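You operate a simulated robot arm through the tools that you are given. There is no shell and no other tool. Be economical: measure what you need, move in short steps, check, and stop when the job is done.

Carry out the task below with a simulated robot arm. There is one attempt and no reset: what you move stays moved.

Task
Swap the bright angle in the vice for the painted gusset.
Fine: lay the angle on the bench; the gusset ends tight. Set down upright: painted gusset.
Where things are to end (x, y in the base frame): bright angle within 6 cm of [37, 48].

The check looks at the end state, three seconds after you hand in, the way a careful person would. Anything else that was tipped, shoved, dropped, spilled or broken makes it a failure.

Robot
A 7-joint arm with a two-finger parallel gripper, fixed in place. Base frame: the origin is at the foot of the arm, x ahead of it, y to its left, z up; the work surface is at about z = 0. Readings come in cm, rad, newtons and seconds.
With the tool pointing down near the work surface it reaches from about 24 to 62 cm from the base axis. Its first joint turns from -1.152 to 1.152 rad. Payload 2.6 kg.
Tool frame: the origin (TCP) lies between the finger pads and is the grasp point; the fingertips stand 3 cm ahead of it; z points along the fingers, y is the line along which they close. Largest opening 9.4 cm; finger width 2.8, thickness 1; the body of the gripper, 5 by 9.6 cm, starts 5.5 cm behind the TCP.
Orientation is that of the tool frame in the base frame, as a unit quaternion [x, y, z, w]. With the fingers straight down and closing along the base's y, the tool's x points along the base's -x, its y along +y and its z along -z.

Tools
- The arm moves only by the tool move_arm. Its argument "deltas" is a list of rows, each an object of numbers (a shift or turn left out is 0, a gripper value left out holds the last): "x", "y", "z": the shift along the tool's x, y, z in units of 30 mm (1.0 is 30 mm); "wx", "wy", "wz": the turn, a rotation vector about the tool's x, y, z in units of 8 degrees (1.0 is 8 degrees); "grip": the gripper command, from -1 (shut) to 1 (fully open), values between in proportion. In form: [{"x": .., "y": .., "z": .., "wx": .., "wy": .., "wz": .., "grip": ..}, ...]. A call has 1 to 8 rows; each row shifts and turns the commanded pose from where the row before left it, along the tool's axes as they then stand. A call with a number of a shift or a turn outside -1 to 1 is refused whole. A row lasts 0.2 s, in which the tool goes at most 5 cm and 0.15 rad; a call with a longer step from one row to the next is refused whole, and so is a gripper value outside its range. A pose out of reach is approached as far as the arm can. The call stops where the force on the tool passes 90 N (or 10 N more than at its start, if that is more) or the arm is blocked; 0.2 s more then pass. The fingers move at their own pace (about 7.2 cm/s each) and stop on an object; they squeeze with about 37 N. The grip force told is the motor's: it shows also when the fingers shut on nothing. Time passes only in rows, and 0.2 s behind the last, so rows that do not move let the fingers close. The reply holds the time, the measured pose of the TCP, the force on the tool along the base axes, the opening and the grip force, in the units named above and with some noise, with the torque about the TCP (base axes, N m) and any sound that the robot's microphone picked up.
- Cameras (640 x 400 px; columns grow to the right, rows downward): "scene" is fixed at [1.28, 45.22, 53.18]; the picture's right is [-0.81, -0.59, 0.00], its down [-0.55, 0.75, -0.36] and it looks along [0.21, -0.29, -0.93] (base axes); focal length 214 px, centre (320, 200). "wrist" rides on the gripper at [7.6, 1.4, -10.3] in the tool frame; the picture's right is [-0.18, 0.98, 0.00], its down [-0.75, -0.14, -0.64] and it looks along [-0.63, -0.12, 0.77] (tool axes); focal length 243 px, centre (320, 200). There is no depth. A picture from a camera that has moved, and an enlarged one, comes with that camera's place and axes in the base frame and with its lens. The place of the scene camera against the robot may be out by one fixed shift of up to 1.8 cm in any direction.
- camera(camera): a new picture of that camera. No time passes.
- enlarge(camera, box): a new picture of the part [left, top, right, bottom] of that camera's present view, enlarged. No time passes.
- job_done(): hands the job in; it is judged then, once.

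Work in short steps. Places have to be worked out from the pictures, the camera data and where the tool is seen: move nearer, look again, correct. Check each grasp and each placing, and mend what went wrong. You have 120 turns and 76 pictures in all, those below and enlarged ones among them. Open the gripper and draw the arm clear of the work before you hand the job in, unless the task says otherwise; then end with one line.

The tools are called as a command line: name --argument value ..., lists and objects as JSON in quotes. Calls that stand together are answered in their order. move_arm: Moves the arm, as the interface text tells. Its arguments: {"type":"object","properties":{"deltas":{"type":"array"}},"required":["deltas"]} The other tools are called the same way: camera (camera) takes a picture; enlarge (camera, box) takes an enlarged picture of a part of a camera's view; job_done () hands the job in.

At the start:

```text
clock: 0.0
tool_pos: [26.13, 27.57, 30.55]
ee_rot: [0.0, 1.0, 0.0, 0.0]
force: [0.3, 0.2, -0.1]
ft_torque: [-0.03, -0.04, 0.01]
finger_gap: 9.36
grasp_force: 0.1
```

scene: 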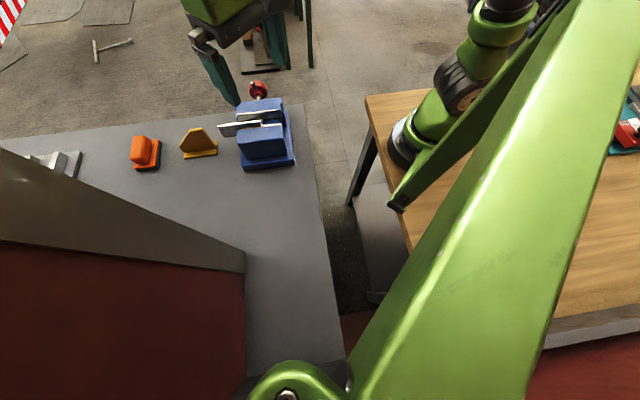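
wrist: 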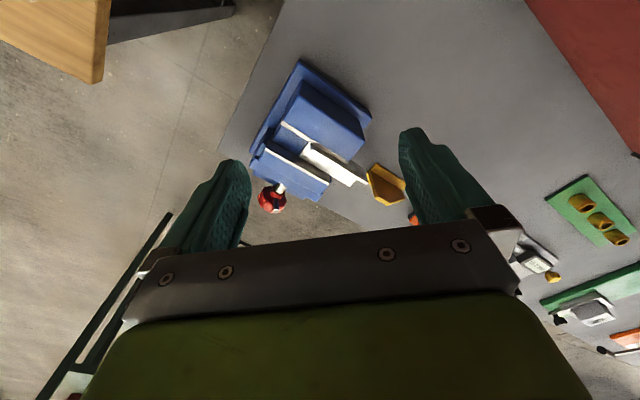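

The pictures show the vice with a bright angle, a yellow gusset and an orange block. I'll enlarge both views to measure.

enlarge --camera "scene" --box '[110, 60, 320, 190]'

enlarge --camera "wrist" --box '[230, 40, 450, 240]'

```text
3.05 times, centred on (215, 125) of scene
camera zoom: at [1.28, 45.22, 53.18], right [-0.81, -0.59, 0.0], down [-0.55, 0.75, -0.36], along [0.21, -0.29, -0.93], focal length 654 px, centre (640, 429)
```

zoom: 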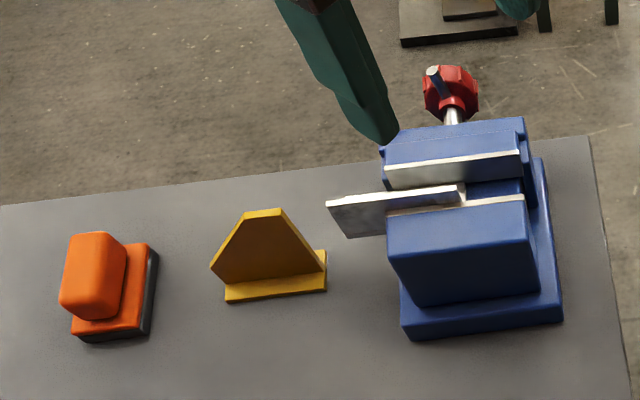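

```text
2.00 times, centred on (340, 140) of wrist
camera zoom: at [18.58, 28.95, 40.76], right [0.18, 0.98, 0.0], down [0.75, -0.14, 0.64], along [0.63, -0.12, -0.77], focal length 485 px, centre (280, 320)
```

zoom: 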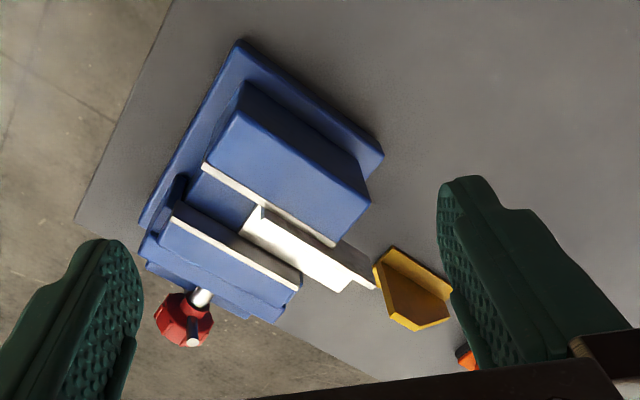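

I'll look closer at the knob, and then move the arm for a better view.

enlarge --camera "scene" --box '[210, 70, 310, 175]'

enlarge --camera "wrist" --box '[240, 130, 380, 230]'

```text
3.81 times, centred on (260, 122) of scene
camera zoom: at [1.28, 45.22, 53.18], right [-0.81, -0.59, 0.0], down [-0.55, 0.75, -0.36], along [0.21, -0.29, -0.93], focal length 817 px, centre (549, 495)
```

zoom: 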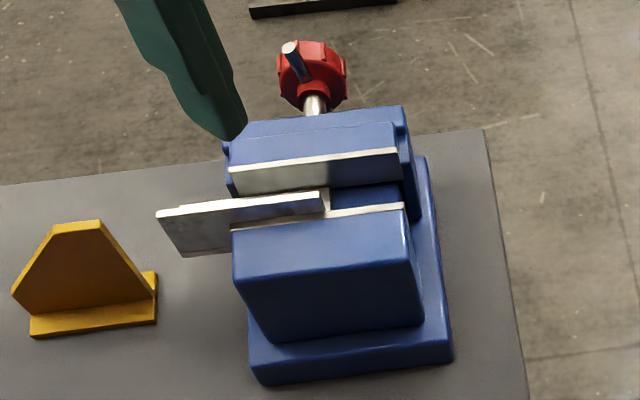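

```text
4.00 times, centred on (310, 180) of wrist
camera zoom: at [18.58, 28.95, 40.76], right [0.18, 0.98, 0.0], down [0.75, -0.14, 0.64], along [0.63, -0.12, -0.77], focal length 970 px, centre (360, 280)
```

zoom: 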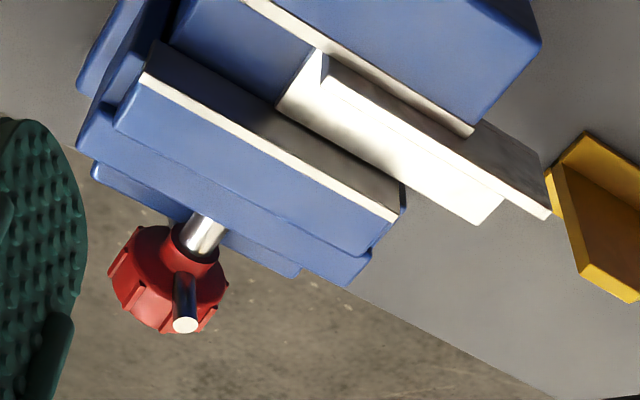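

The jaw line appears to run along about (0.72, 0.69). I'll turn the tool to look along it, staying high.

move_arm --deltas '[{"x": -0.25, "y": -0.8, "grip": 1}, {"x": -0.25, "y": -0.8}, {"x": -0.25, "y": -0.8}, {"x": -0.25, "y": -0.8}, {"wz": -1}, {"wz": -1}, {"wz": -1}, {"wz": -1}]'

move_arm --deltas '[{"wz": -1}, {"wz": -0.5}, {}]'

camera --camera "wrist"

camera --camera "scene"

```text
clock: 1.8
tool_pos: [29.18, 18.0, 30.51]
ee_rot: [-0.278, 0.961, -0.001, 0.0]
force: [-0.4, 0.0, -0.9]
ft_torque: [-0.04, -0.03, -0.01]
finger_gap: 9.39
grasp_force: 0.0
```

```text
clock: 2.6
tool_pos: [29.32, 17.97, 30.47]
ee_rot: [-0.375, 0.927, 0.0, 0.0]
force: [-0.3, 0.6, 0.0]
ft_torque: [0.01, -0.01, 0.02]
finger_gap: 9.39
grasp_force: 0.0
```

```text
69 pictures are left
camera wrist: at [22.76, 13.64, 40.75], right [-0.55, 0.83, 0.0], down [0.64, 0.42, 0.64], along [0.54, 0.35, -0.77], focal length 243 px, centre (320, 200)
```

wrist: 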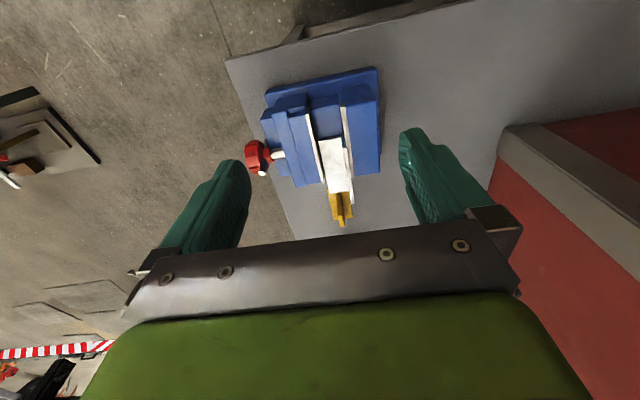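

```text
68 pictures are left
```

scene: 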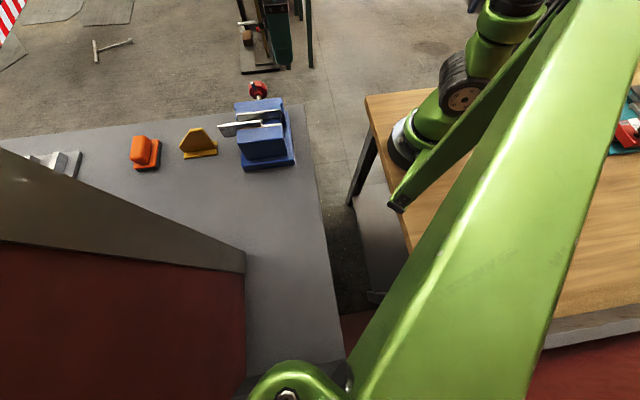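

enlarge --camera "wrist" --box '[230, 60, 400, 235]'

enlarge --camera "scene" --box '[210, 70, 310, 175]'

```text
2.29 times, centred on (315, 148) of wrist
camera zoom: at [22.76, 13.64, 40.75], right [-0.55, 0.83, 0.0], down [0.64, 0.42, 0.64], along [0.54, 0.35, -0.77], focal length 555 px, centre (331, 320)
```

zoom: 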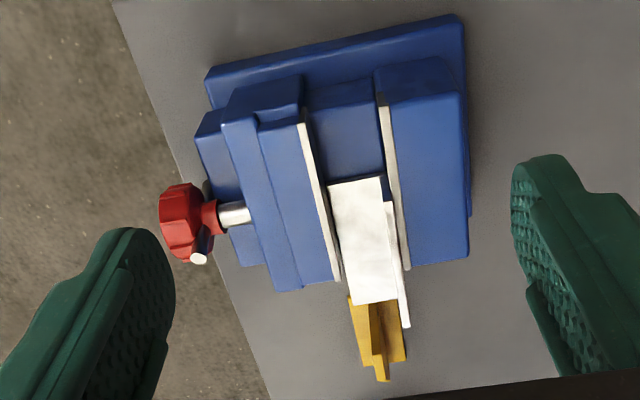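

```text
3.81 times, centred on (260, 122) of scene
camera zoom: at [1.28, 45.22, 53.18], right [-0.81, -0.59, 0.0], down [-0.55, 0.75, -0.36], along [0.21, -0.29, -0.93], focal length 817 px, centre (549, 495)
```

zoom: 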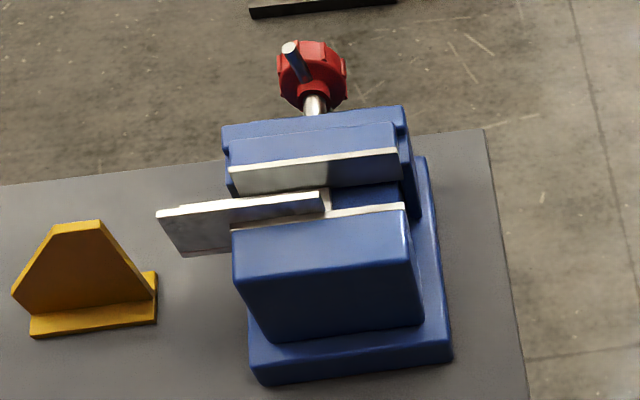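

Triangulating the two wrist views gives these places:
- **Jaw tops:** z about 9.3, running from (30, 21.4) to (38, 29.6).
- **Angle:** flat leg about z 7, upright leg up to about z 10.8.
- **Lever:** a vertical pin at about (43.3, 17.2), reaching up to about z 12, with its axis at about z 6.6.

I'll turn the tool so the fingers can straddle the lever along the jaw direction.

move_arm --deltas '[{"wz": 1}, {"wz": 1}, {"wz": 1}, {"wz": 1}, {"wz": 1}, {"wz": 1}, {"wz": 1}, {"wz": 1}]'

move_arm --deltas '[{"wz": 1}, {"wz": 1}, {"wz": 1}, {"grip": -0.36}, {}]'

camera --camera "wrist"

```text
clock: 4.4
tool_pos: [29.22, 17.83, 30.47]
ee_rot: [0.174, 0.985, 0.0, 0.0]
force: [0.0, -0.4, 0.2]
ft_torque: [0.0, -0.02, 0.0]
finger_gap: 9.41
grasp_force: 0.1
```

```text
clock: 5.6
tool_pos: [29.21, 18.01, 30.5]
ee_rot: [0.375, 0.927, 0.001, 0.0]
force: [0.2, 0.2, 0.3]
ft_torque: [0.03, -0.02, 0.01]
finger_gap: 3.04
grasp_force: 0.0
```

```text
65 pictures are left
camera wrist: at [24.74, 24.24, 40.77], right [0.82, 0.58, 0.0], down [0.44, -0.63, 0.64], along [0.37, -0.52, -0.77], focal length 243 px, centre (320, 200)
```

wrist: 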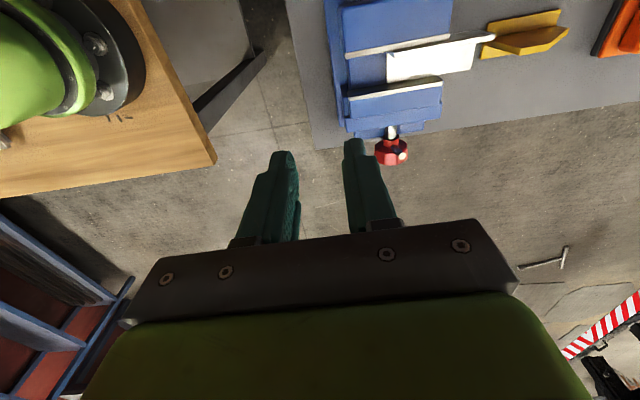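

Moving above the lever at z of about 18, to check before lowering the fork over it.

move_arm --deltas '[{"x": -0.89, "y": 0.77}, {"x": -0.89, "y": 0.77}, {"x": -0.89, "y": 0.77}, {"x": -0.9, "y": 0.76}, {"z": 1}, {"z": 1}, {"z": 1}, {"z": 1}]'

camera --camera "wrist"

enlarge --camera "scene" --box '[190, 40, 330, 180]'

```text
clock: 7.4
tool_pos: [43.33, 17.11, 18.53]
ee_rot: [0.374, 0.927, 0.0, 0.001]
force: [0.3, 0.2, 0.8]
ft_torque: [0.0, -0.01, -0.01]
finger_gap: 3.0
grasp_force: 0.1
```

```text
64 pictures are left
camera wrist: at [38.81, 23.42, 28.81], right [0.82, 0.58, 0.0], down [0.44, -0.63, 0.64], along [0.37, -0.52, -0.77], focal length 243 px, centre (320, 200)
```

wrist: 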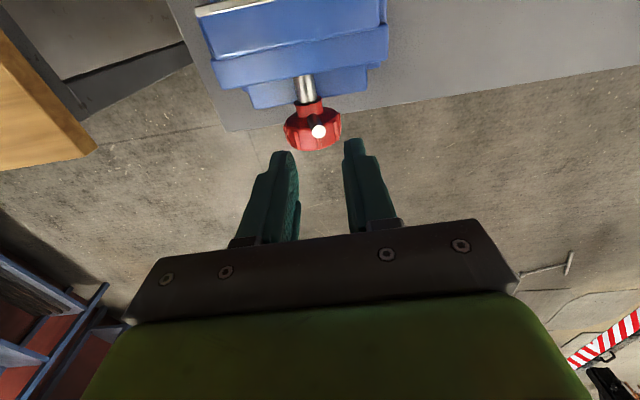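

```text
2.86 times, centred on (260, 110) of scene
camera zoom: at [1.28, 45.22, 53.18], right [-0.81, -0.59, 0.0], down [-0.55, 0.75, -0.36], along [0.21, -0.29, -0.93], focal length 613 px, centre (491, 457)
```

zoom: 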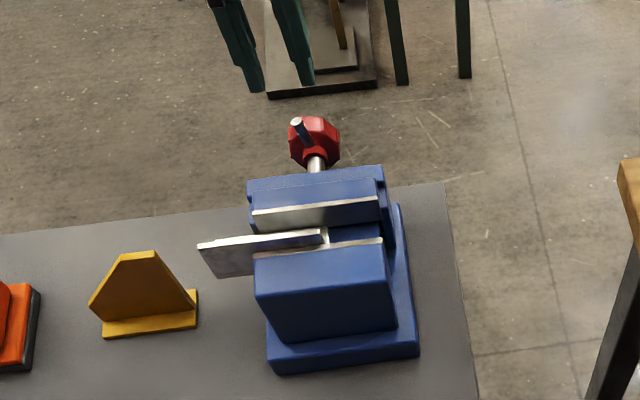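

The lever tip is centred below the fork within a few mm. I'll lower to a TCP height of about 12.8.

move_arm --deltas '[{"x": 0.1, "z": 0.6}, {"z": 0.6}, {"z": 0.6}, {}]'

camera --camera "wrist"

enlarge --camera "scene" --box '[190, 40, 330, 180]'

```text
clock: 8.4
tool_pos: [42.97, 17.1, 13.15]
ee_rot: [0.378, 0.926, -0.003, 0.001]
force: [-14.8, -20.1, 22.4]
ft_torque: [-1.2, 0.5, -0.1]
finger_gap: 4.37
grasp_force: 12.2
```

```text
62 pictures are left
camera wrist: at [38.63, 23.38, 23.38], right [0.82, 0.57, 0.0], down [0.44, -0.62, 0.64], along [0.37, -0.53, -0.76], focal length 243 px, centre (320, 200)
```

wrist: 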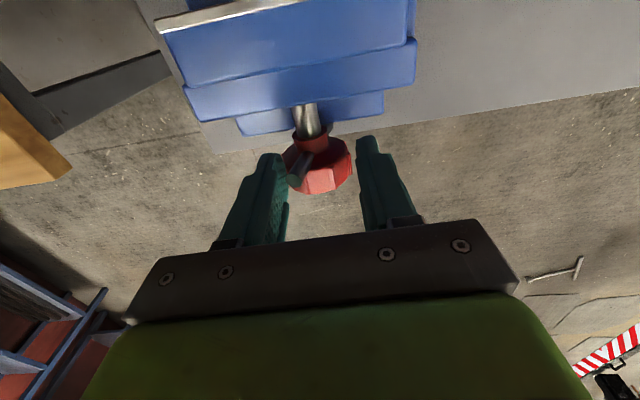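

```text
2.86 times, centred on (260, 110) of scene
camera zoom: at [1.27, 45.21, 53.18], right [-0.81, -0.59, 0.0], down [-0.55, 0.75, -0.36], along [0.21, -0.29, -0.93], focal length 613 px, centre (491, 457)
```

zoom: 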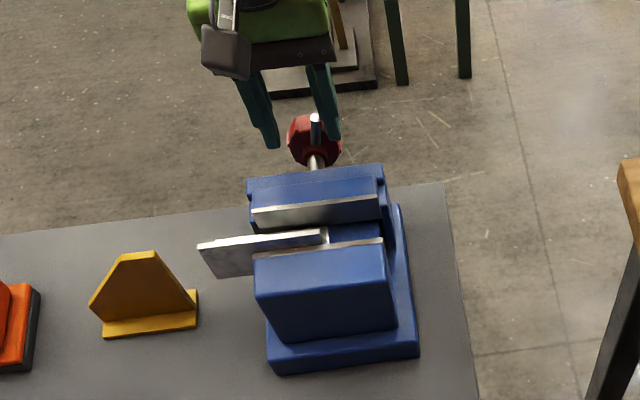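

The lever has tilted toward −u (the base side) and the fork is being wedged apart. I'll raise it about 1.2 cm to shed the load.

move_arm --deltas '[{"z": -0.4}, {}]'

enlarge --camera "wrist" --box '[220, 80, 420, 230]'

```text
clock: 9.0
tool_pos: [43.01, 17.63, 14.28]
ee_rot: [0.373, 0.928, 0.001, -0.001]
force: [0.2, 0.0, 0.4]
ft_torque: [-0.03, 0.0, -0.01]
finger_gap: 3.01
grasp_force: 0.0
```

```text
2.67 times, centred on (320, 155) of wrist
camera zoom: at [38.56, 23.77, 24.57], right [0.81, 0.58, 0.0], down [0.45, -0.62, 0.64], along [0.37, -0.52, -0.77], focal length 647 px, centre (320, 320)
```

zoom: 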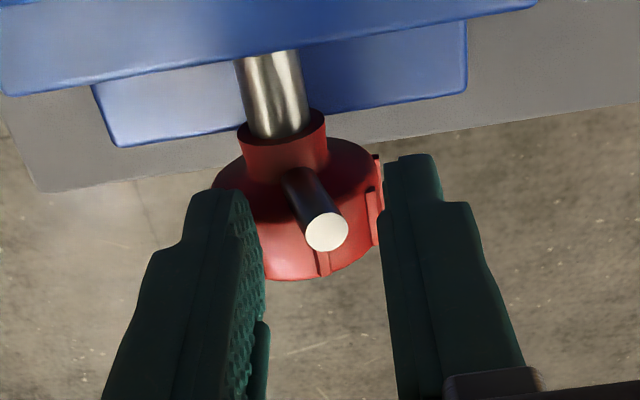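

The lever sits back at its first place, so the fingers seem to have caught the knob's ridges. Now I'll close the fingers and use them as a pusher from the +u side, pressing only on the upper lever.

move_arm --deltas '[{"z": -0.8}, {"y": 0.9, "grip": -1}, {"y": 0.1}, {}, {"z": 0.6}, {"z": 0.55}, {}]'

enlarge --camera "wrist" --box '[220, 80, 420, 230]'

```text
clock: 10.6
tool_pos: [45.12, 19.74, 13.11]
ee_rot: [0.375, 0.927, 0.0, 0.0]
force: [0.2, -0.8, -0.7]
ft_torque: [-0.01, 0.02, -0.02]
finger_gap: 0.0
grasp_force: 32.8
```

```text
2.67 times, centred on (320, 155) of wrist
camera zoom: at [40.67, 25.89, 23.54], right [0.81, 0.58, 0.0], down [0.44, -0.62, 0.64], along [0.37, -0.52, -0.77], focal length 647 px, centre (320, 320)
```

zoom: 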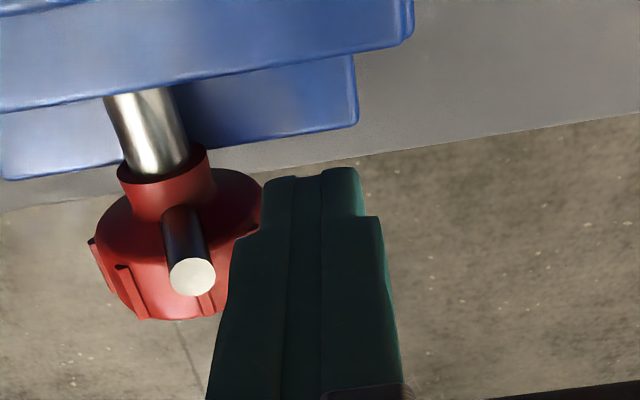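

The pusher stands just to the +u side of the lever. Pushing gently toward −u.

move_arm --deltas '[{"y": -0.3}, {"y": -0.2}, {"y": -0.2}, {"y": -0.2}, {}]'

enlarge --camera "wrist" --box '[220, 80, 420, 230]'

```text
clock: 11.8
tool_pos: [43.59, 17.79, 13.86]
ee_rot: [0.374, 0.927, 0.007, 0.007]
force: [12.6, 5.6, 38.6]
ft_torque: [-0.01, -0.1, 0.02]
finger_gap: 0.0
grasp_force: 32.7
```

```text
2.67 times, centred on (320, 155) of wrist
camera zoom: at [39.02, 23.98, 24.11], right [0.81, 0.58, 0.02], down [0.43, -0.63, 0.65], along [0.39, -0.52, -0.76], focal length 647 px, centre (320, 320)
```

zoom: 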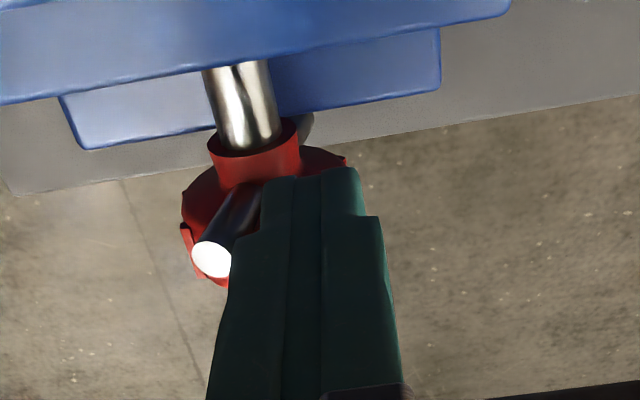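

The lever turned about 30° and the tips are riding on the knob. I'll raise slightly and keep pushing.

move_arm --deltas '[{"z": -0.35}, {"y": -0.3}, {"y": -0.3}, {"y": -0.3}, {}]'

enlarge --camera "wrist" --box '[220, 80, 420, 230]'

enlarge --camera "scene" --box '[210, 70, 310, 175]'

```text
clock: 13.0
tool_pos: [41.39, 15.72, 14.28]
ee_rot: [0.376, 0.927, -0.001, 0.0]
force: [-0.6, 0.0, 0.3]
ft_torque: [0.0, 0.0, 0.0]
finger_gap: 0.01
grasp_force: 33.7
```

```text
2.67 times, centred on (320, 155) of wrist
camera zoom: at [36.94, 21.96, 24.52], right [0.81, 0.58, 0.0], down [0.45, -0.62, 0.64], along [0.37, -0.52, -0.77], focal length 647 px, centre (320, 320)
```

zoom: 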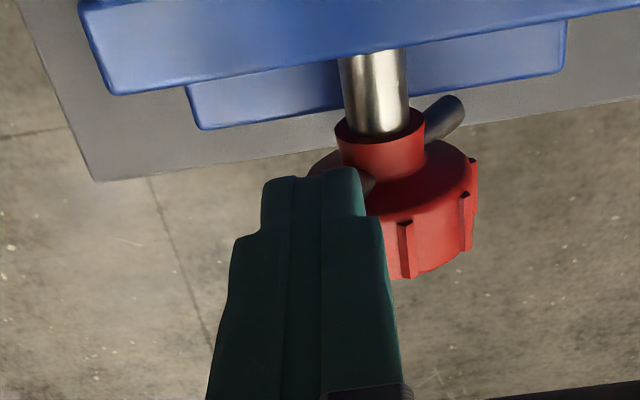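

```text
3.81 times, centred on (260, 122) of scene
camera zoom: at [1.28, 45.22, 53.18], right [-0.81, -0.59, 0.0], down [-0.55, 0.75, -0.36], along [0.21, -0.29, -0.93], focal length 817 px, centre (549, 495)
```

zoom: 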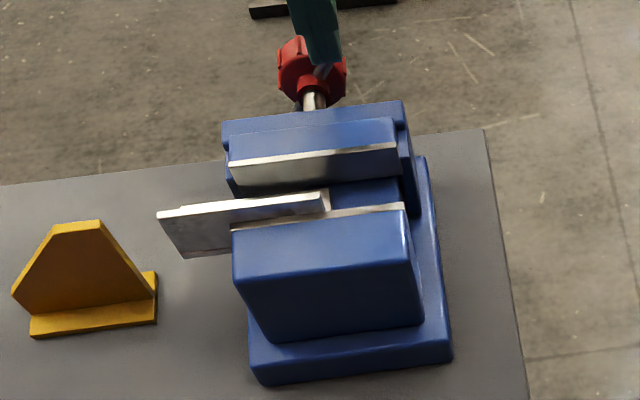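

It works: pushing toward −u opens the vice, with the moving jaw shifted a few mm outward. I'll lift clear to measure the new state.

move_arm --deltas '[{"z": -1}, {"z": -0.5, "y": -0.5}, {}]'

enlarge --camera "wrist" --box '[240, 0, 480, 180]'

```text
clock: 13.8
tool_pos: [40.43, 14.53, 18.74]
ee_rot: [0.375, 0.927, 0.0, 0.0]
force: [-0.1, -0.2, -0.3]
ft_torque: [-0.01, 0.01, 0.01]
finger_gap: 0.0
grasp_force: 32.8
```

```text
2.22 times, centred on (360, 90) of wrist
camera zoom: at [35.85, 20.83, 29.08], right [0.81, 0.58, 0.0], down [0.44, -0.62, 0.64], along [0.37, -0.52, -0.77], focal length 539 px, centre (231, 444)
```

zoom: 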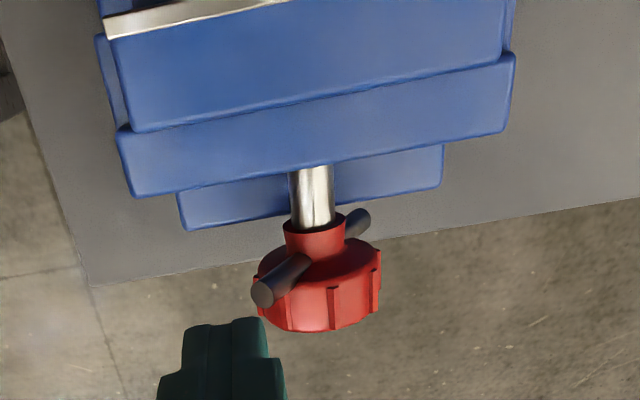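

The bar runs through the hub, now about 40° off vertical. I'll push the raised end further over and down along its arc.

move_arm --deltas '[{"x": -0.1, "y": 0.63}, {"z": 1}, {"z": 0.4}, {"y": -0.33, "z": 0.25}, {"y": -0.25, "z": 0.3}, {"y": -0.2, "z": 0.35}, {"z": 0.2}, {}]'

enlarge --camera "wrist" --box '[220, 50, 420, 230]'

enlarge --camera "scene" --box '[210, 70, 310, 175]'

```text
clock: 15.6
tool_pos: [40.3, 14.0, 11.37]
ee_rot: [0.375, 0.927, 0.0, 0.001]
force: [0.3, -0.5, -0.3]
ft_torque: [-0.01, -0.01, 0.02]
finger_gap: 0.0
grasp_force: 32.8
```

```text
2.22 times, centred on (320, 140) of wrist
camera zoom: at [35.8, 20.29, 21.58], right [0.81, 0.58, 0.0], down [0.44, -0.62, 0.64], along [0.37, -0.52, -0.77], focal length 539 px, centre (320, 333)
```

zoom: 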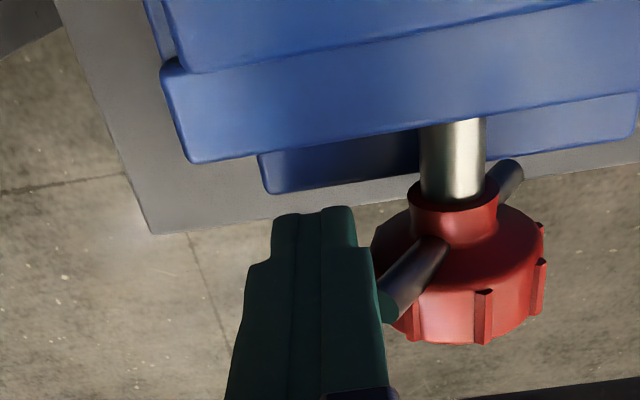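

```text
3.81 times, centred on (260, 122) of scene
camera zoom: at [1.28, 45.22, 53.18], right [-0.81, -0.59, 0.0], down [-0.55, 0.75, -0.36], along [0.21, -0.29, -0.93], focal length 817 px, centre (549, 495)
```

zoom: 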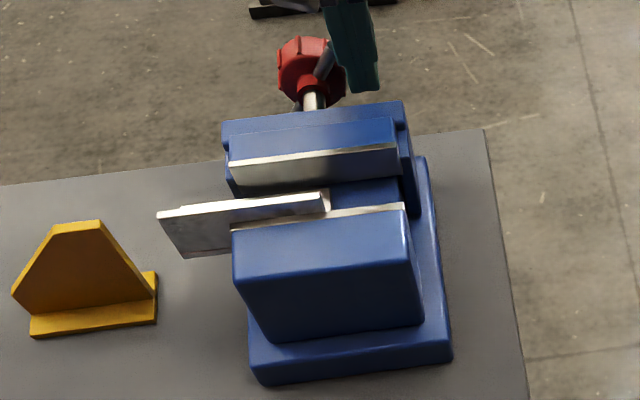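

The finger slid past the lever end, so the lever stays at about 45°, which has freed the jaw by about 0.5 cm. That's enough to take the angle out, so I'll rise and turn the tool to close across the upright leg.

move_arm --deltas '[{"z": -1}, {"z": -1}, {"z": -1}, {"z": -1}, {"wz": -1}, {"wz": -1}, {"wz": -1}, {"wz": -1}]'

move_arm --deltas '[{"wz": -1}, {"wz": -1}, {"wz": -1}, {"wz": -1}, {"wz": -1}, {"wz": -1}, {"wz": -1, "grip": 0.0}, {}]'

camera --camera "wrist"

```text
clock: 17.4
tool_pos: [40.36, 14.0, 23.22]
ee_rot: [0.103, 0.995, 0.0, 0.0]
force: [-0.2, -0.9, -0.8]
ft_torque: [0.01, 0.02, -0.02]
finger_gap: 0.0
grasp_force: 32.8
```

```text
clock: 19.2
tool_pos: [40.31, 14.04, 23.21]
ee_rot: [-0.377, 0.926, 0.0, 0.0]
force: [-0.4, -1.2, 0.1]
ft_torque: [-0.01, 0.0, -0.01]
finger_gap: 4.73
grasp_force: 0.1
```

```text
52 pictures are left
camera wrist: at [33.83, 9.72, 33.53], right [-0.55, 0.83, 0.0], down [0.64, 0.42, 0.64], along [0.53, 0.35, -0.77], focal length 243 px, centre (320, 200)
```

wrist: 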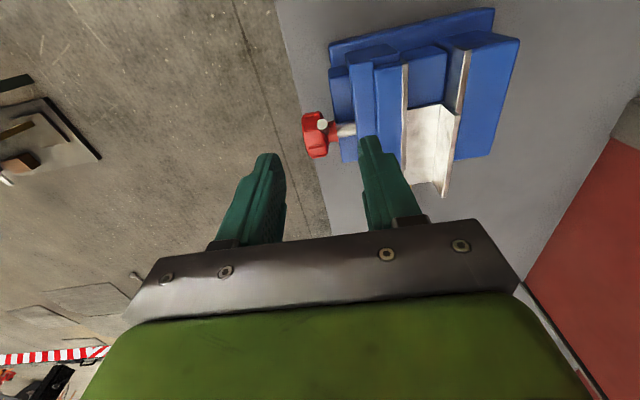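

Moving above the projecting end of the angle at about (39.2, 30.8) to look closely.

move_arm --deltas '[{"x": -0.73, "y": 0.85}, {"x": -0.73, "y": 0.85}, {"x": -0.73, "y": 0.85}, {"x": -0.73, "y": 0.85}, {"x": -0.73, "y": 0.87}, {"z": 0.7}, {}]'

camera --camera "wrist"

enlarge --camera "scene" --box '[190, 40, 330, 180]'

```text
clock: 20.8
tool_pos: [39.4, 30.88, 21.26]
ee_rot: [-0.374, 0.927, 0.0, 0.0]
force: [0.5, 0.3, 0.6]
ft_torque: [0.02, -0.02, 0.04]
finger_gap: 4.7
grasp_force: 0.1
```

```text
51 pictures are left
camera wrist: at [32.81, 26.55, 31.42], right [-0.55, 0.83, 0.0], down [0.64, 0.42, 0.64], along [0.54, 0.35, -0.77], focal length 243 px, centre (320, 200)
```

wrist: 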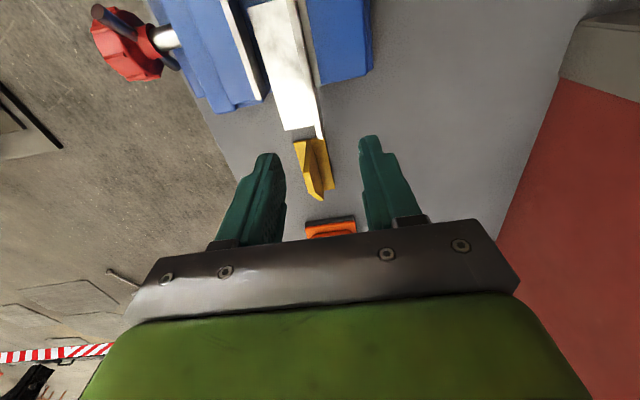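

```text
2.86 times, centred on (260, 110) of scene
camera zoom: at [1.28, 45.22, 53.18], right [-0.81, -0.59, 0.0], down [-0.55, 0.75, -0.36], along [0.21, -0.29, -0.93], focal length 613 px, centre (491, 457)
```

zoom: 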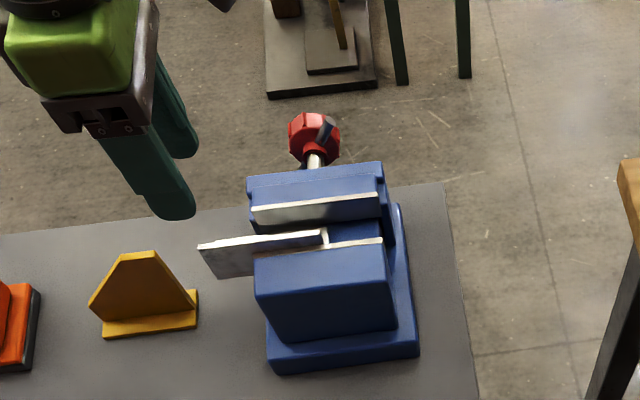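

The angle's free end measures at about (41.1, 32.2) with the jaw end about 4.2 cm back, so I'll grip at (39.5, 30.6). First I lower to a TCP height of about 13 and check.

move_arm --deltas '[{"x": 0.03, "y": -0.13, "wz": -0.2}, {"z": 0.9}, {"z": 0.9}, {"z": 0.9}, {}]'

camera --camera "wrist"

enlarge --camera "scene" --box '[190, 60, 300, 170]'

```text
clock: 22.0
tool_pos: [39.57, 30.52, 13.16]
ee_rot: [-0.387, 0.922, 0.0, 0.0]
force: [0.2, -0.9, 0.0]
ft_torque: [0.0, -0.02, -0.03]
finger_gap: 4.73
grasp_force: 0.0
```

```text
49 pictures are left
camera wrist: at [33.19, 26.1, 23.42], right [-0.57, 0.82, 0.0], down [0.63, 0.44, 0.64], along [0.53, 0.37, -0.77], focal length 243 px, centre (320, 200)
```

wrist: 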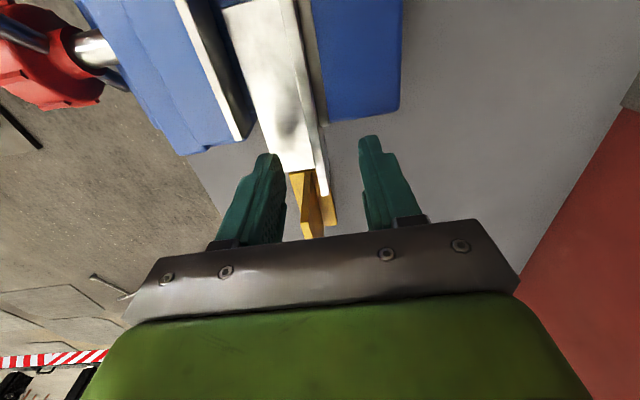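

```text
3.64 times, centred on (245, 115) of scene
camera zoom: at [1.28, 45.22, 53.18], right [-0.81, -0.59, 0.0], down [-0.55, 0.75, -0.36], along [0.21, -0.29, -0.93], focal length 780 px, centre (593, 509)
```

zoom: 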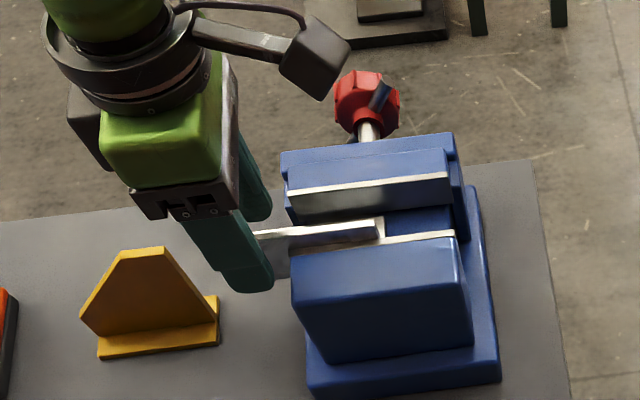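

The upright leg lies between the fingers. I'll narrow the opening, lower to a TCP height of 11.4 and close.

move_arm --deltas '[{"grip": -0.4}, {}, {"z": 0.3}, {"z": 0.28}, {}]'

move_arm --deltas '[{"grip": -1}, {}, {}]'

camera --camera "wrist"

```text
clock: 23.2
tool_pos: [39.5, 30.49, 11.37]
ee_rot: [-0.387, 0.922, -0.001, 0.0]
force: [-0.3, 0.2, -0.1]
ft_torque: [-0.01, -0.05, -0.02]
finger_gap: 2.83
grasp_force: 0.0
```

```text
clock: 24.0
tool_pos: [39.56, 30.58, 11.4]
ee_rot: [-0.388, 0.922, 0.0, 0.0]
force: [0.1, -1.1, 0.0]
ft_torque: [0.0, -0.01, -0.05]
finger_gap: 1.04
grasp_force: 37.0
```

```text
47 pictures are left
camera wrist: at [33.13, 26.08, 21.66], right [-0.57, 0.82, 0.0], down [0.63, 0.44, 0.64], along [0.53, 0.37, -0.77], focal length 243 px, centre (320, 200)
```

wrist: 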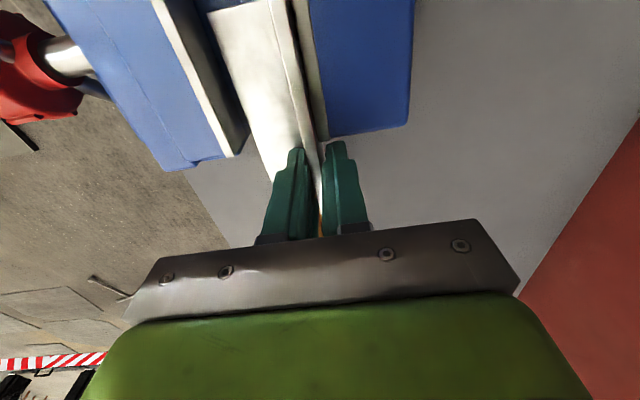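

Leg gripped, with a gap of 1.04 cm at 37 N. Lifting slowly.

move_arm --deltas '[{"z": -0.2}, {"z": -0.3}, {"z": -0.5}, {}]'

enlarge --camera "scene" --box '[190, 60, 300, 170]'

```text
clock: 25.0
tool_pos: [39.66, 30.35, 14.38]
ee_rot: [-0.386, 0.923, -0.002, 0.002]
force: [6.5, -5.6, -0.5]
ft_torque: [-0.03, -0.15, -0.18]
finger_gap: 0.56
grasp_force: 37.3
```

```text
3.64 times, centred on (245, 115) of scene
camera zoom: at [1.28, 45.22, 53.18], right [-0.81, -0.59, 0.0], down [-0.55, 0.75, -0.36], along [0.21, -0.29, -0.93], focal length 780 px, centre (593, 509)
```

zoom: 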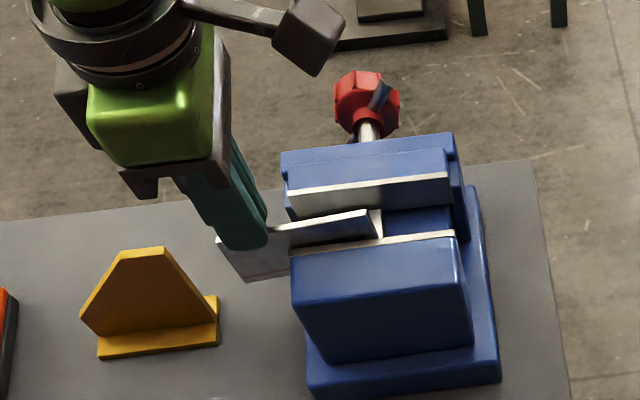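

The gap shrank to 0.56 cm and there is side force, so I check what the angle has done.

enlarge --camera "wrist" --box '[180, 0, 440, 250]'

```text
1.60 times, centred on (310, 125) of wrist
camera zoom: at [33.24, 25.88, 24.64], right [-0.57, 0.82, 0.0], down [0.63, 0.44, 0.64], along [0.53, 0.37, -0.77], focal length 388 px, centre (336, 320)
```

zoom: 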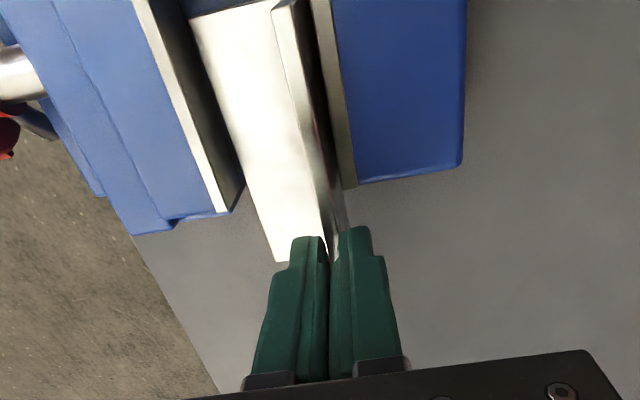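

The angle seems lifted and slightly tilted with the near end low. I'll raise another 1.5 cm and compare.

move_arm --deltas '[{"z": -0.25}, {"z": -0.25}, {}]'

enlarge --camera "scene" --box '[190, 60, 300, 170]'

enlarge --camera "wrist" --box '[180, 0, 440, 250]'

```text
clock: 25.8
tool_pos: [39.39, 30.47, 15.96]
ee_rot: [-0.388, 0.922, 0.0, 0.0]
force: [0.1, 0.1, -0.3]
ft_torque: [0.0, -0.02, 0.0]
finger_gap: 0.0
grasp_force: 33.2
```

```text
3.64 times, centred on (245, 115) of scene
camera zoom: at [1.28, 45.22, 53.18], right [-0.81, -0.59, 0.0], down [-0.55, 0.75, -0.36], along [0.21, -0.29, -0.93], focal length 780 px, centre (593, 509)
```

zoom: 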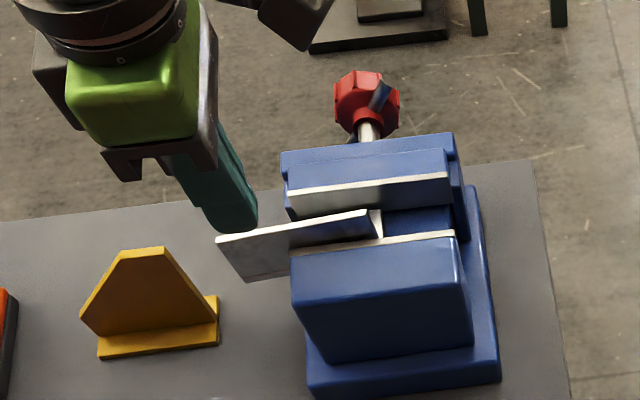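

```text
1.60 times, centred on (310, 125) of wrist
camera zoom: at [33.1, 26.06, 26.16], right [-0.57, 0.82, 0.0], down [0.63, 0.44, 0.64], along [0.53, 0.37, -0.77], focal length 388 px, centre (336, 320)
```

zoom: 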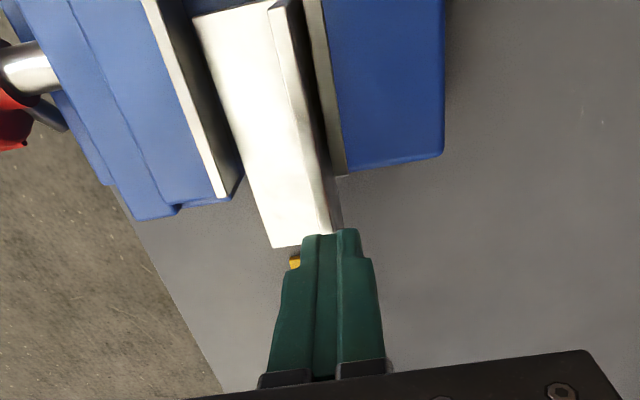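

The fingers slipped off and the angle stayed, leaning in the jaws. The jaw gap is about 4.4 cm against a width of about 3.8 cm. Gripping the whole width at the projecting end will square it up and hold better, so I'll open and reposition over its middle.

move_arm --deltas '[{"z": -0.6, "grip": 0.35}, {"x": -0.2, "y": -0.64}, {}]'

enlarge --camera "wrist" --box '[180, 0, 440, 250]'

```text
clock: 26.6
tool_pos: [41.34, 29.55, 17.63]
ee_rot: [-0.388, 0.922, 0.0, 0.0]
force: [-0.7, -0.5, 0.3]
ft_torque: [-0.03, -0.01, 0.01]
finger_gap: 6.36
grasp_force: 0.1
```

```text
1.60 times, centred on (310, 125) of wrist
camera zoom: at [34.9, 25.09, 27.96], right [-0.57, 0.82, 0.0], down [0.63, 0.44, 0.64], along [0.53, 0.37, -0.77], focal length 388 px, centre (336, 320)
```

zoom: 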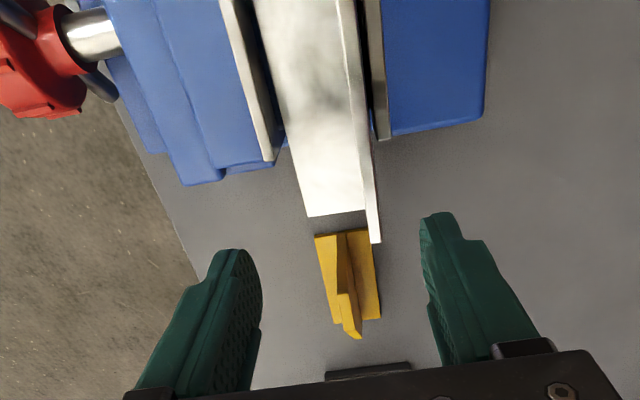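

The angle has dropped back to its original place, and the fingers are centred across its 3.85 cm width. Lowering in stages.

move_arm --deltas '[{"z": 0.9}, {"z": 0.9}, {"z": 0.4}, {}]'

camera --camera "wrist"

enlarge --camera "scene" --box '[190, 60, 300, 170]'

```text
clock: 27.6
tool_pos: [41.26, 29.57, 10.96]
ee_rot: [-0.387, 0.922, 0.0, 0.0]
force: [-0.9, -0.3, 0.0]
ft_torque: [-0.01, 0.0, 0.0]
finger_gap: 6.35
grasp_force: 0.1
```

```text
41 pictures are left
camera wrist: at [34.82, 25.07, 21.32], right [-0.57, 0.82, 0.0], down [0.63, 0.44, 0.64], along [0.53, 0.37, -0.77], focal length 243 px, centre (320, 200)
```

wrist: 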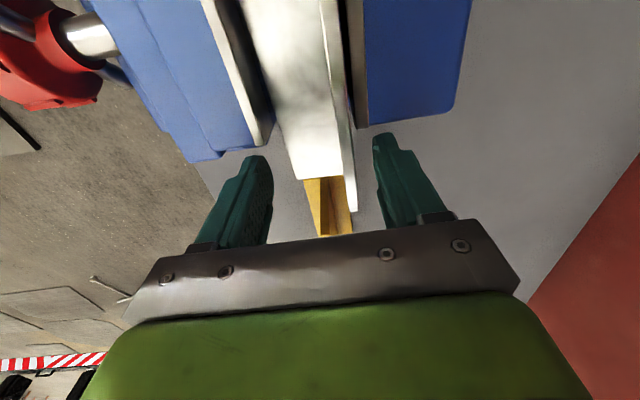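

```text
3.64 times, centred on (245, 115) of scene
camera zoom: at [1.28, 45.22, 53.18], right [-0.81, -0.59, 0.0], down [-0.55, 0.75, -0.36], along [0.21, -0.29, -0.93], focal length 780 px, centre (593, 509)
```

zoom: 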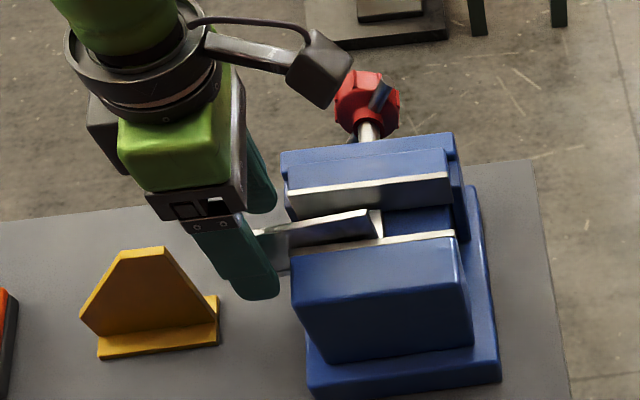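

Clear on both sides. Lowering to a TCP height of 9.4 and closing.

move_arm --deltas '[{"z": 0.27}, {"z": 0.25}, {}, {"grip": -1}, {}, {}, {}]'

enlarge --camera "wrist" --box '[180, 0, 440, 250]'

```text
clock: 29.2
tool_pos: [41.12, 29.69, 9.46]
ee_rot: [-0.388, 0.922, 0.001, 0.0]
force: [-7.1, 10.1, 0.4]
ft_torque: [-0.19, -0.27, -0.38]
finger_gap: 4.13
grasp_force: 36.9
```

```text
1.60 times, centred on (310, 125) of wrist
camera zoom: at [34.79, 25.21, 19.75], right [-0.58, 0.82, 0.0], down [0.63, 0.44, 0.64], along [0.52, 0.37, -0.77], focal length 388 px, centre (336, 320)
```

zoom: 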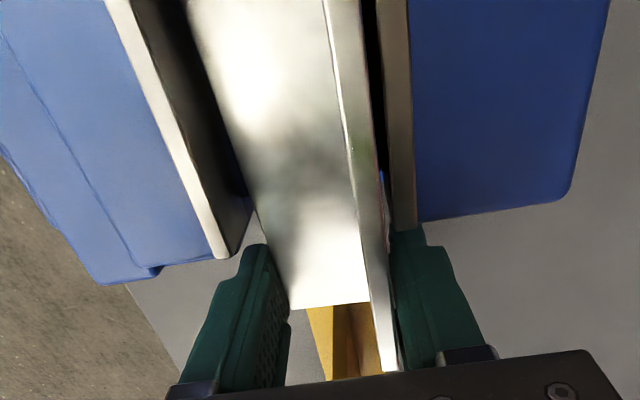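

Held across 4.13 cm, with about 12 N of side force toward −n. I'll relieve that with a small shift and then lift.

move_arm --deltas '[{"y": 0.05}, {}, {"z": -0.2}, {"z": -0.3}, {}]'

enlarge --camera "scene" --box '[190, 60, 300, 170]'

```text
clock: 30.4
tool_pos: [41.04, 29.45, 10.64]
ee_rot: [-0.388, 0.922, -0.001, -0.006]
force: [-13.1, 1.9, -25.4]
ft_torque: [-0.79, -0.29, -0.22]
finger_gap: 4.06
grasp_force: 37.1
```

```text
3.64 times, centred on (245, 115) of scene
camera zoom: at [1.29, 45.23, 53.17], right [-0.81, -0.59, 0.0], down [-0.55, 0.75, -0.36], along [0.21, -0.29, -0.93], focal length 780 px, centre (593, 509)
```

zoom: 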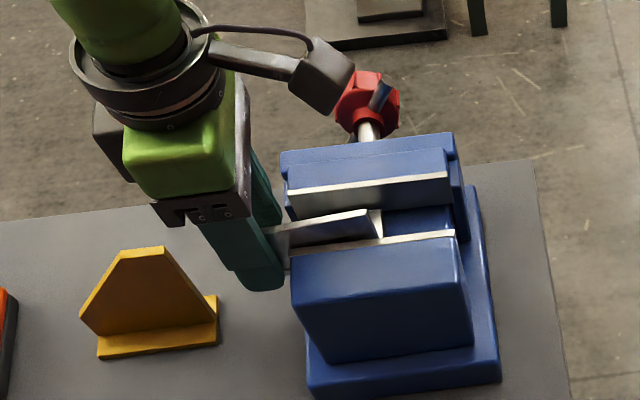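

It resists at 25 N, so the jaws still hold the angle. I'll go back down, release and open the vice further.

move_arm --deltas '[{"z": 0.25}, {"z": 0.2}, {"grip": 0.35}, {}, {}, {"z": -1}, {"z": -1}, {"z": -1}]'

camera --camera "wrist"

```text
clock: 32.2
tool_pos: [41.11, 29.65, 18.64]
ee_rot: [-0.387, 0.922, 0.0, -0.001]
force: [-0.3, -0.6, -0.3]
ft_torque: [-0.01, 0.02, 0.0]
finger_gap: 6.32
grasp_force: 0.0
```

```text
37 pictures are left
camera wrist: at [34.8, 25.21, 28.93], right [-0.57, 0.82, 0.0], down [0.63, 0.44, 0.64], along [0.53, 0.37, -0.77], focal length 243 px, centre (320, 200)
```

wrist: 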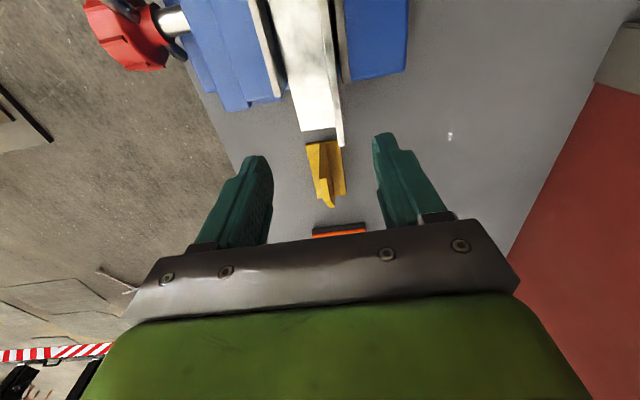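

I'll go to the lever keeping this yaw, fingers closed, staying high to the last, and look before lowering.

move_arm --deltas '[{"x": 0.66, "y": -0.82, "grip": -1}, {"x": 0.66, "y": -0.82}, {"x": 0.65, "y": -0.82}, {"x": 0.65, "y": -0.81}, {}]'

camera --camera "wrist"

enlarge --camera "scene" --box '[190, 50, 310, 170]'

```text
clock: 33.4
tool_pos: [42.66, 17.23, 18.57]
ee_rot: [-0.388, 0.922, 0.0, 0.0]
force: [-0.2, 1.1, -0.3]
ft_torque: [0.02, -0.01, 0.02]
finger_gap: 0.0
grasp_force: 33.0
```

```text
36 pictures are left
camera wrist: at [36.32, 12.76, 28.94], right [-0.57, 0.82, 0.0], down [0.63, 0.44, 0.64], along [0.53, 0.37, -0.77], focal length 243 px, centre (320, 200)
```

wrist: 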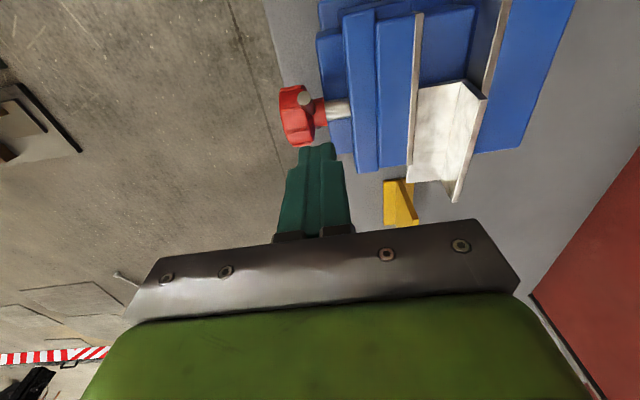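

```text
3.33 times, centred on (250, 110) of scene
camera zoom: at [1.28, 45.22, 53.18], right [-0.81, -0.59, 0.0], down [-0.55, 0.75, -0.36], along [0.21, -0.29, -0.93], focal length 715 px, centre (553, 500)
```

zoom: 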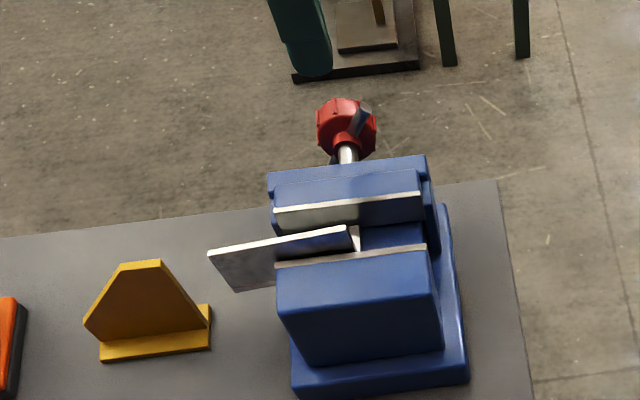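

The bar tip is confirmed at about (41.2, 14.9, 12) with the fingers just on its +u side. I'll lower and push over along the arc in smaller steps.

move_arm --deltas '[{"z": 0.6}, {"z": 0.6}, {"x": 0.22, "z": 0.2}, {"x": 0.2, "z": 0.23}, {"x": 0.13, "z": 0.3}, {"x": 0.13, "z": 0.17}, {}]'

enlarge --camera "wrist" --box '[220, 0, 420, 180]'

enlarge --camera "scene" --box '[190, 50, 310, 170]'

```text
clock: 34.8
tool_pos: [41.89, 16.32, 13.93]
ee_rot: [-0.389, 0.921, 0.003, 0.015]
force: [-3.2, -0.7, 9.3]
ft_torque: [0.08, 0.2, -0.02]
finger_gap: 0.01
grasp_force: 33.1
stopped in row 6: the force on the tool passed its limit at 96 N (the readings are from after the stop); the commanded pose is now the measured one
```

```text
2.22 times, centred on (320, 90) of wrist
camera zoom: at [35.22, 11.73, 23.96], right [-0.57, 0.82, 0.0], down [0.61, 0.43, 0.66], along [0.55, 0.38, -0.75], focal length 539 px, centre (320, 444)
```

zoom: 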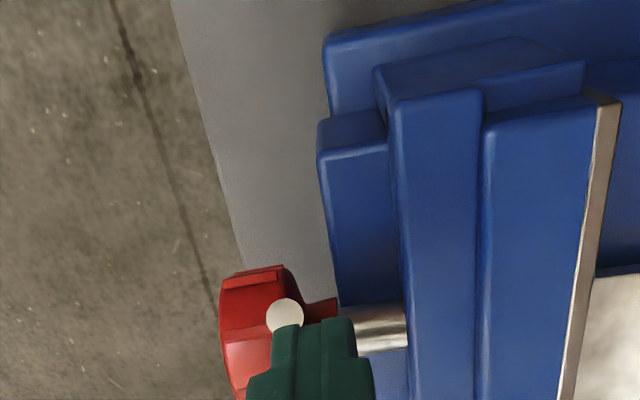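

```text
3.33 times, centred on (250, 110) of scene
camera zoom: at [1.28, 45.22, 53.18], right [-0.81, -0.59, 0.0], down [-0.55, 0.75, -0.36], along [0.21, -0.29, -0.93], focal length 715 px, centre (553, 500)
```

zoom: 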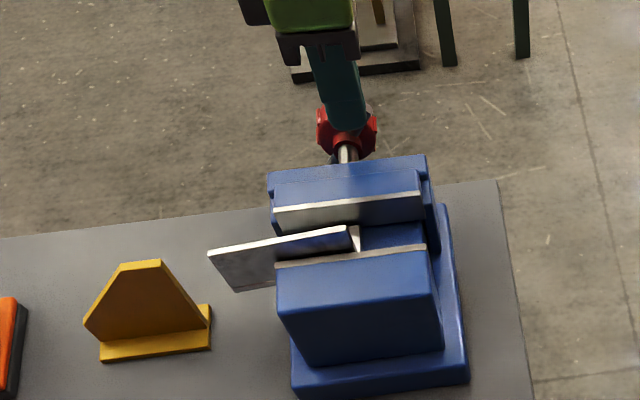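

That hit the collar, while the lever stayed. Re-triangulating puts the axis at U≈41.6 and z≈8.8, with the bar about 35° off vertical and its end 3.9 cm from the axis. I'll turn the tool back so the fingers go between the knob disc and the slide.

move_arm --deltas '[{"z": -0.8}, {"z": -0.8}, {"wz": 1}, {"wz": 1}, {"wz": 1}, {"wz": 1}, {"wz": 1}, {"wz": 1}]'

move_arm --deltas '[{"wz": 1}, {"wz": 1}, {"wz": 1}, {"wz": 1}, {"wz": 1}, {}]'

enlarge --camera "wrist" --box '[210, 40, 430, 220]'

```text
clock: 36.5
tool_pos: [41.88, 16.42, 18.68]
ee_rot: [0.021, 1.0, 0.007, 0.013]
force: [0.2, 0.2, -0.6]
ft_torque: [-0.03, 0.01, -0.01]
finger_gap: 0.0
grasp_force: 33.1
```

```text
clock: 38.0
tool_pos: [41.78, 16.22, 18.57]
ee_rot: [0.363, 0.932, 0.012, 0.01]
force: [0.0, -0.5, -0.8]
ft_torque: [0.01, -0.01, 0.0]
finger_gap: 0.0
grasp_force: 32.8
```

```text
2.22 times, centred on (320, 130) of wrist
camera zoom: at [36.78, 22.27, 28.88], right [0.8, 0.6, 0.03], down [0.44, -0.62, 0.65], along [0.41, -0.5, -0.76], focal length 539 px, centre (320, 356)
```

zoom: 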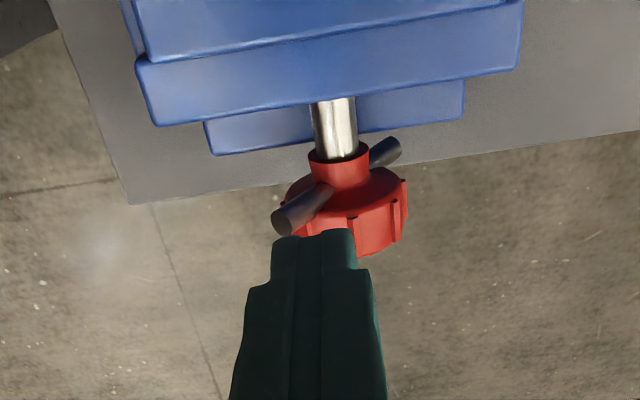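

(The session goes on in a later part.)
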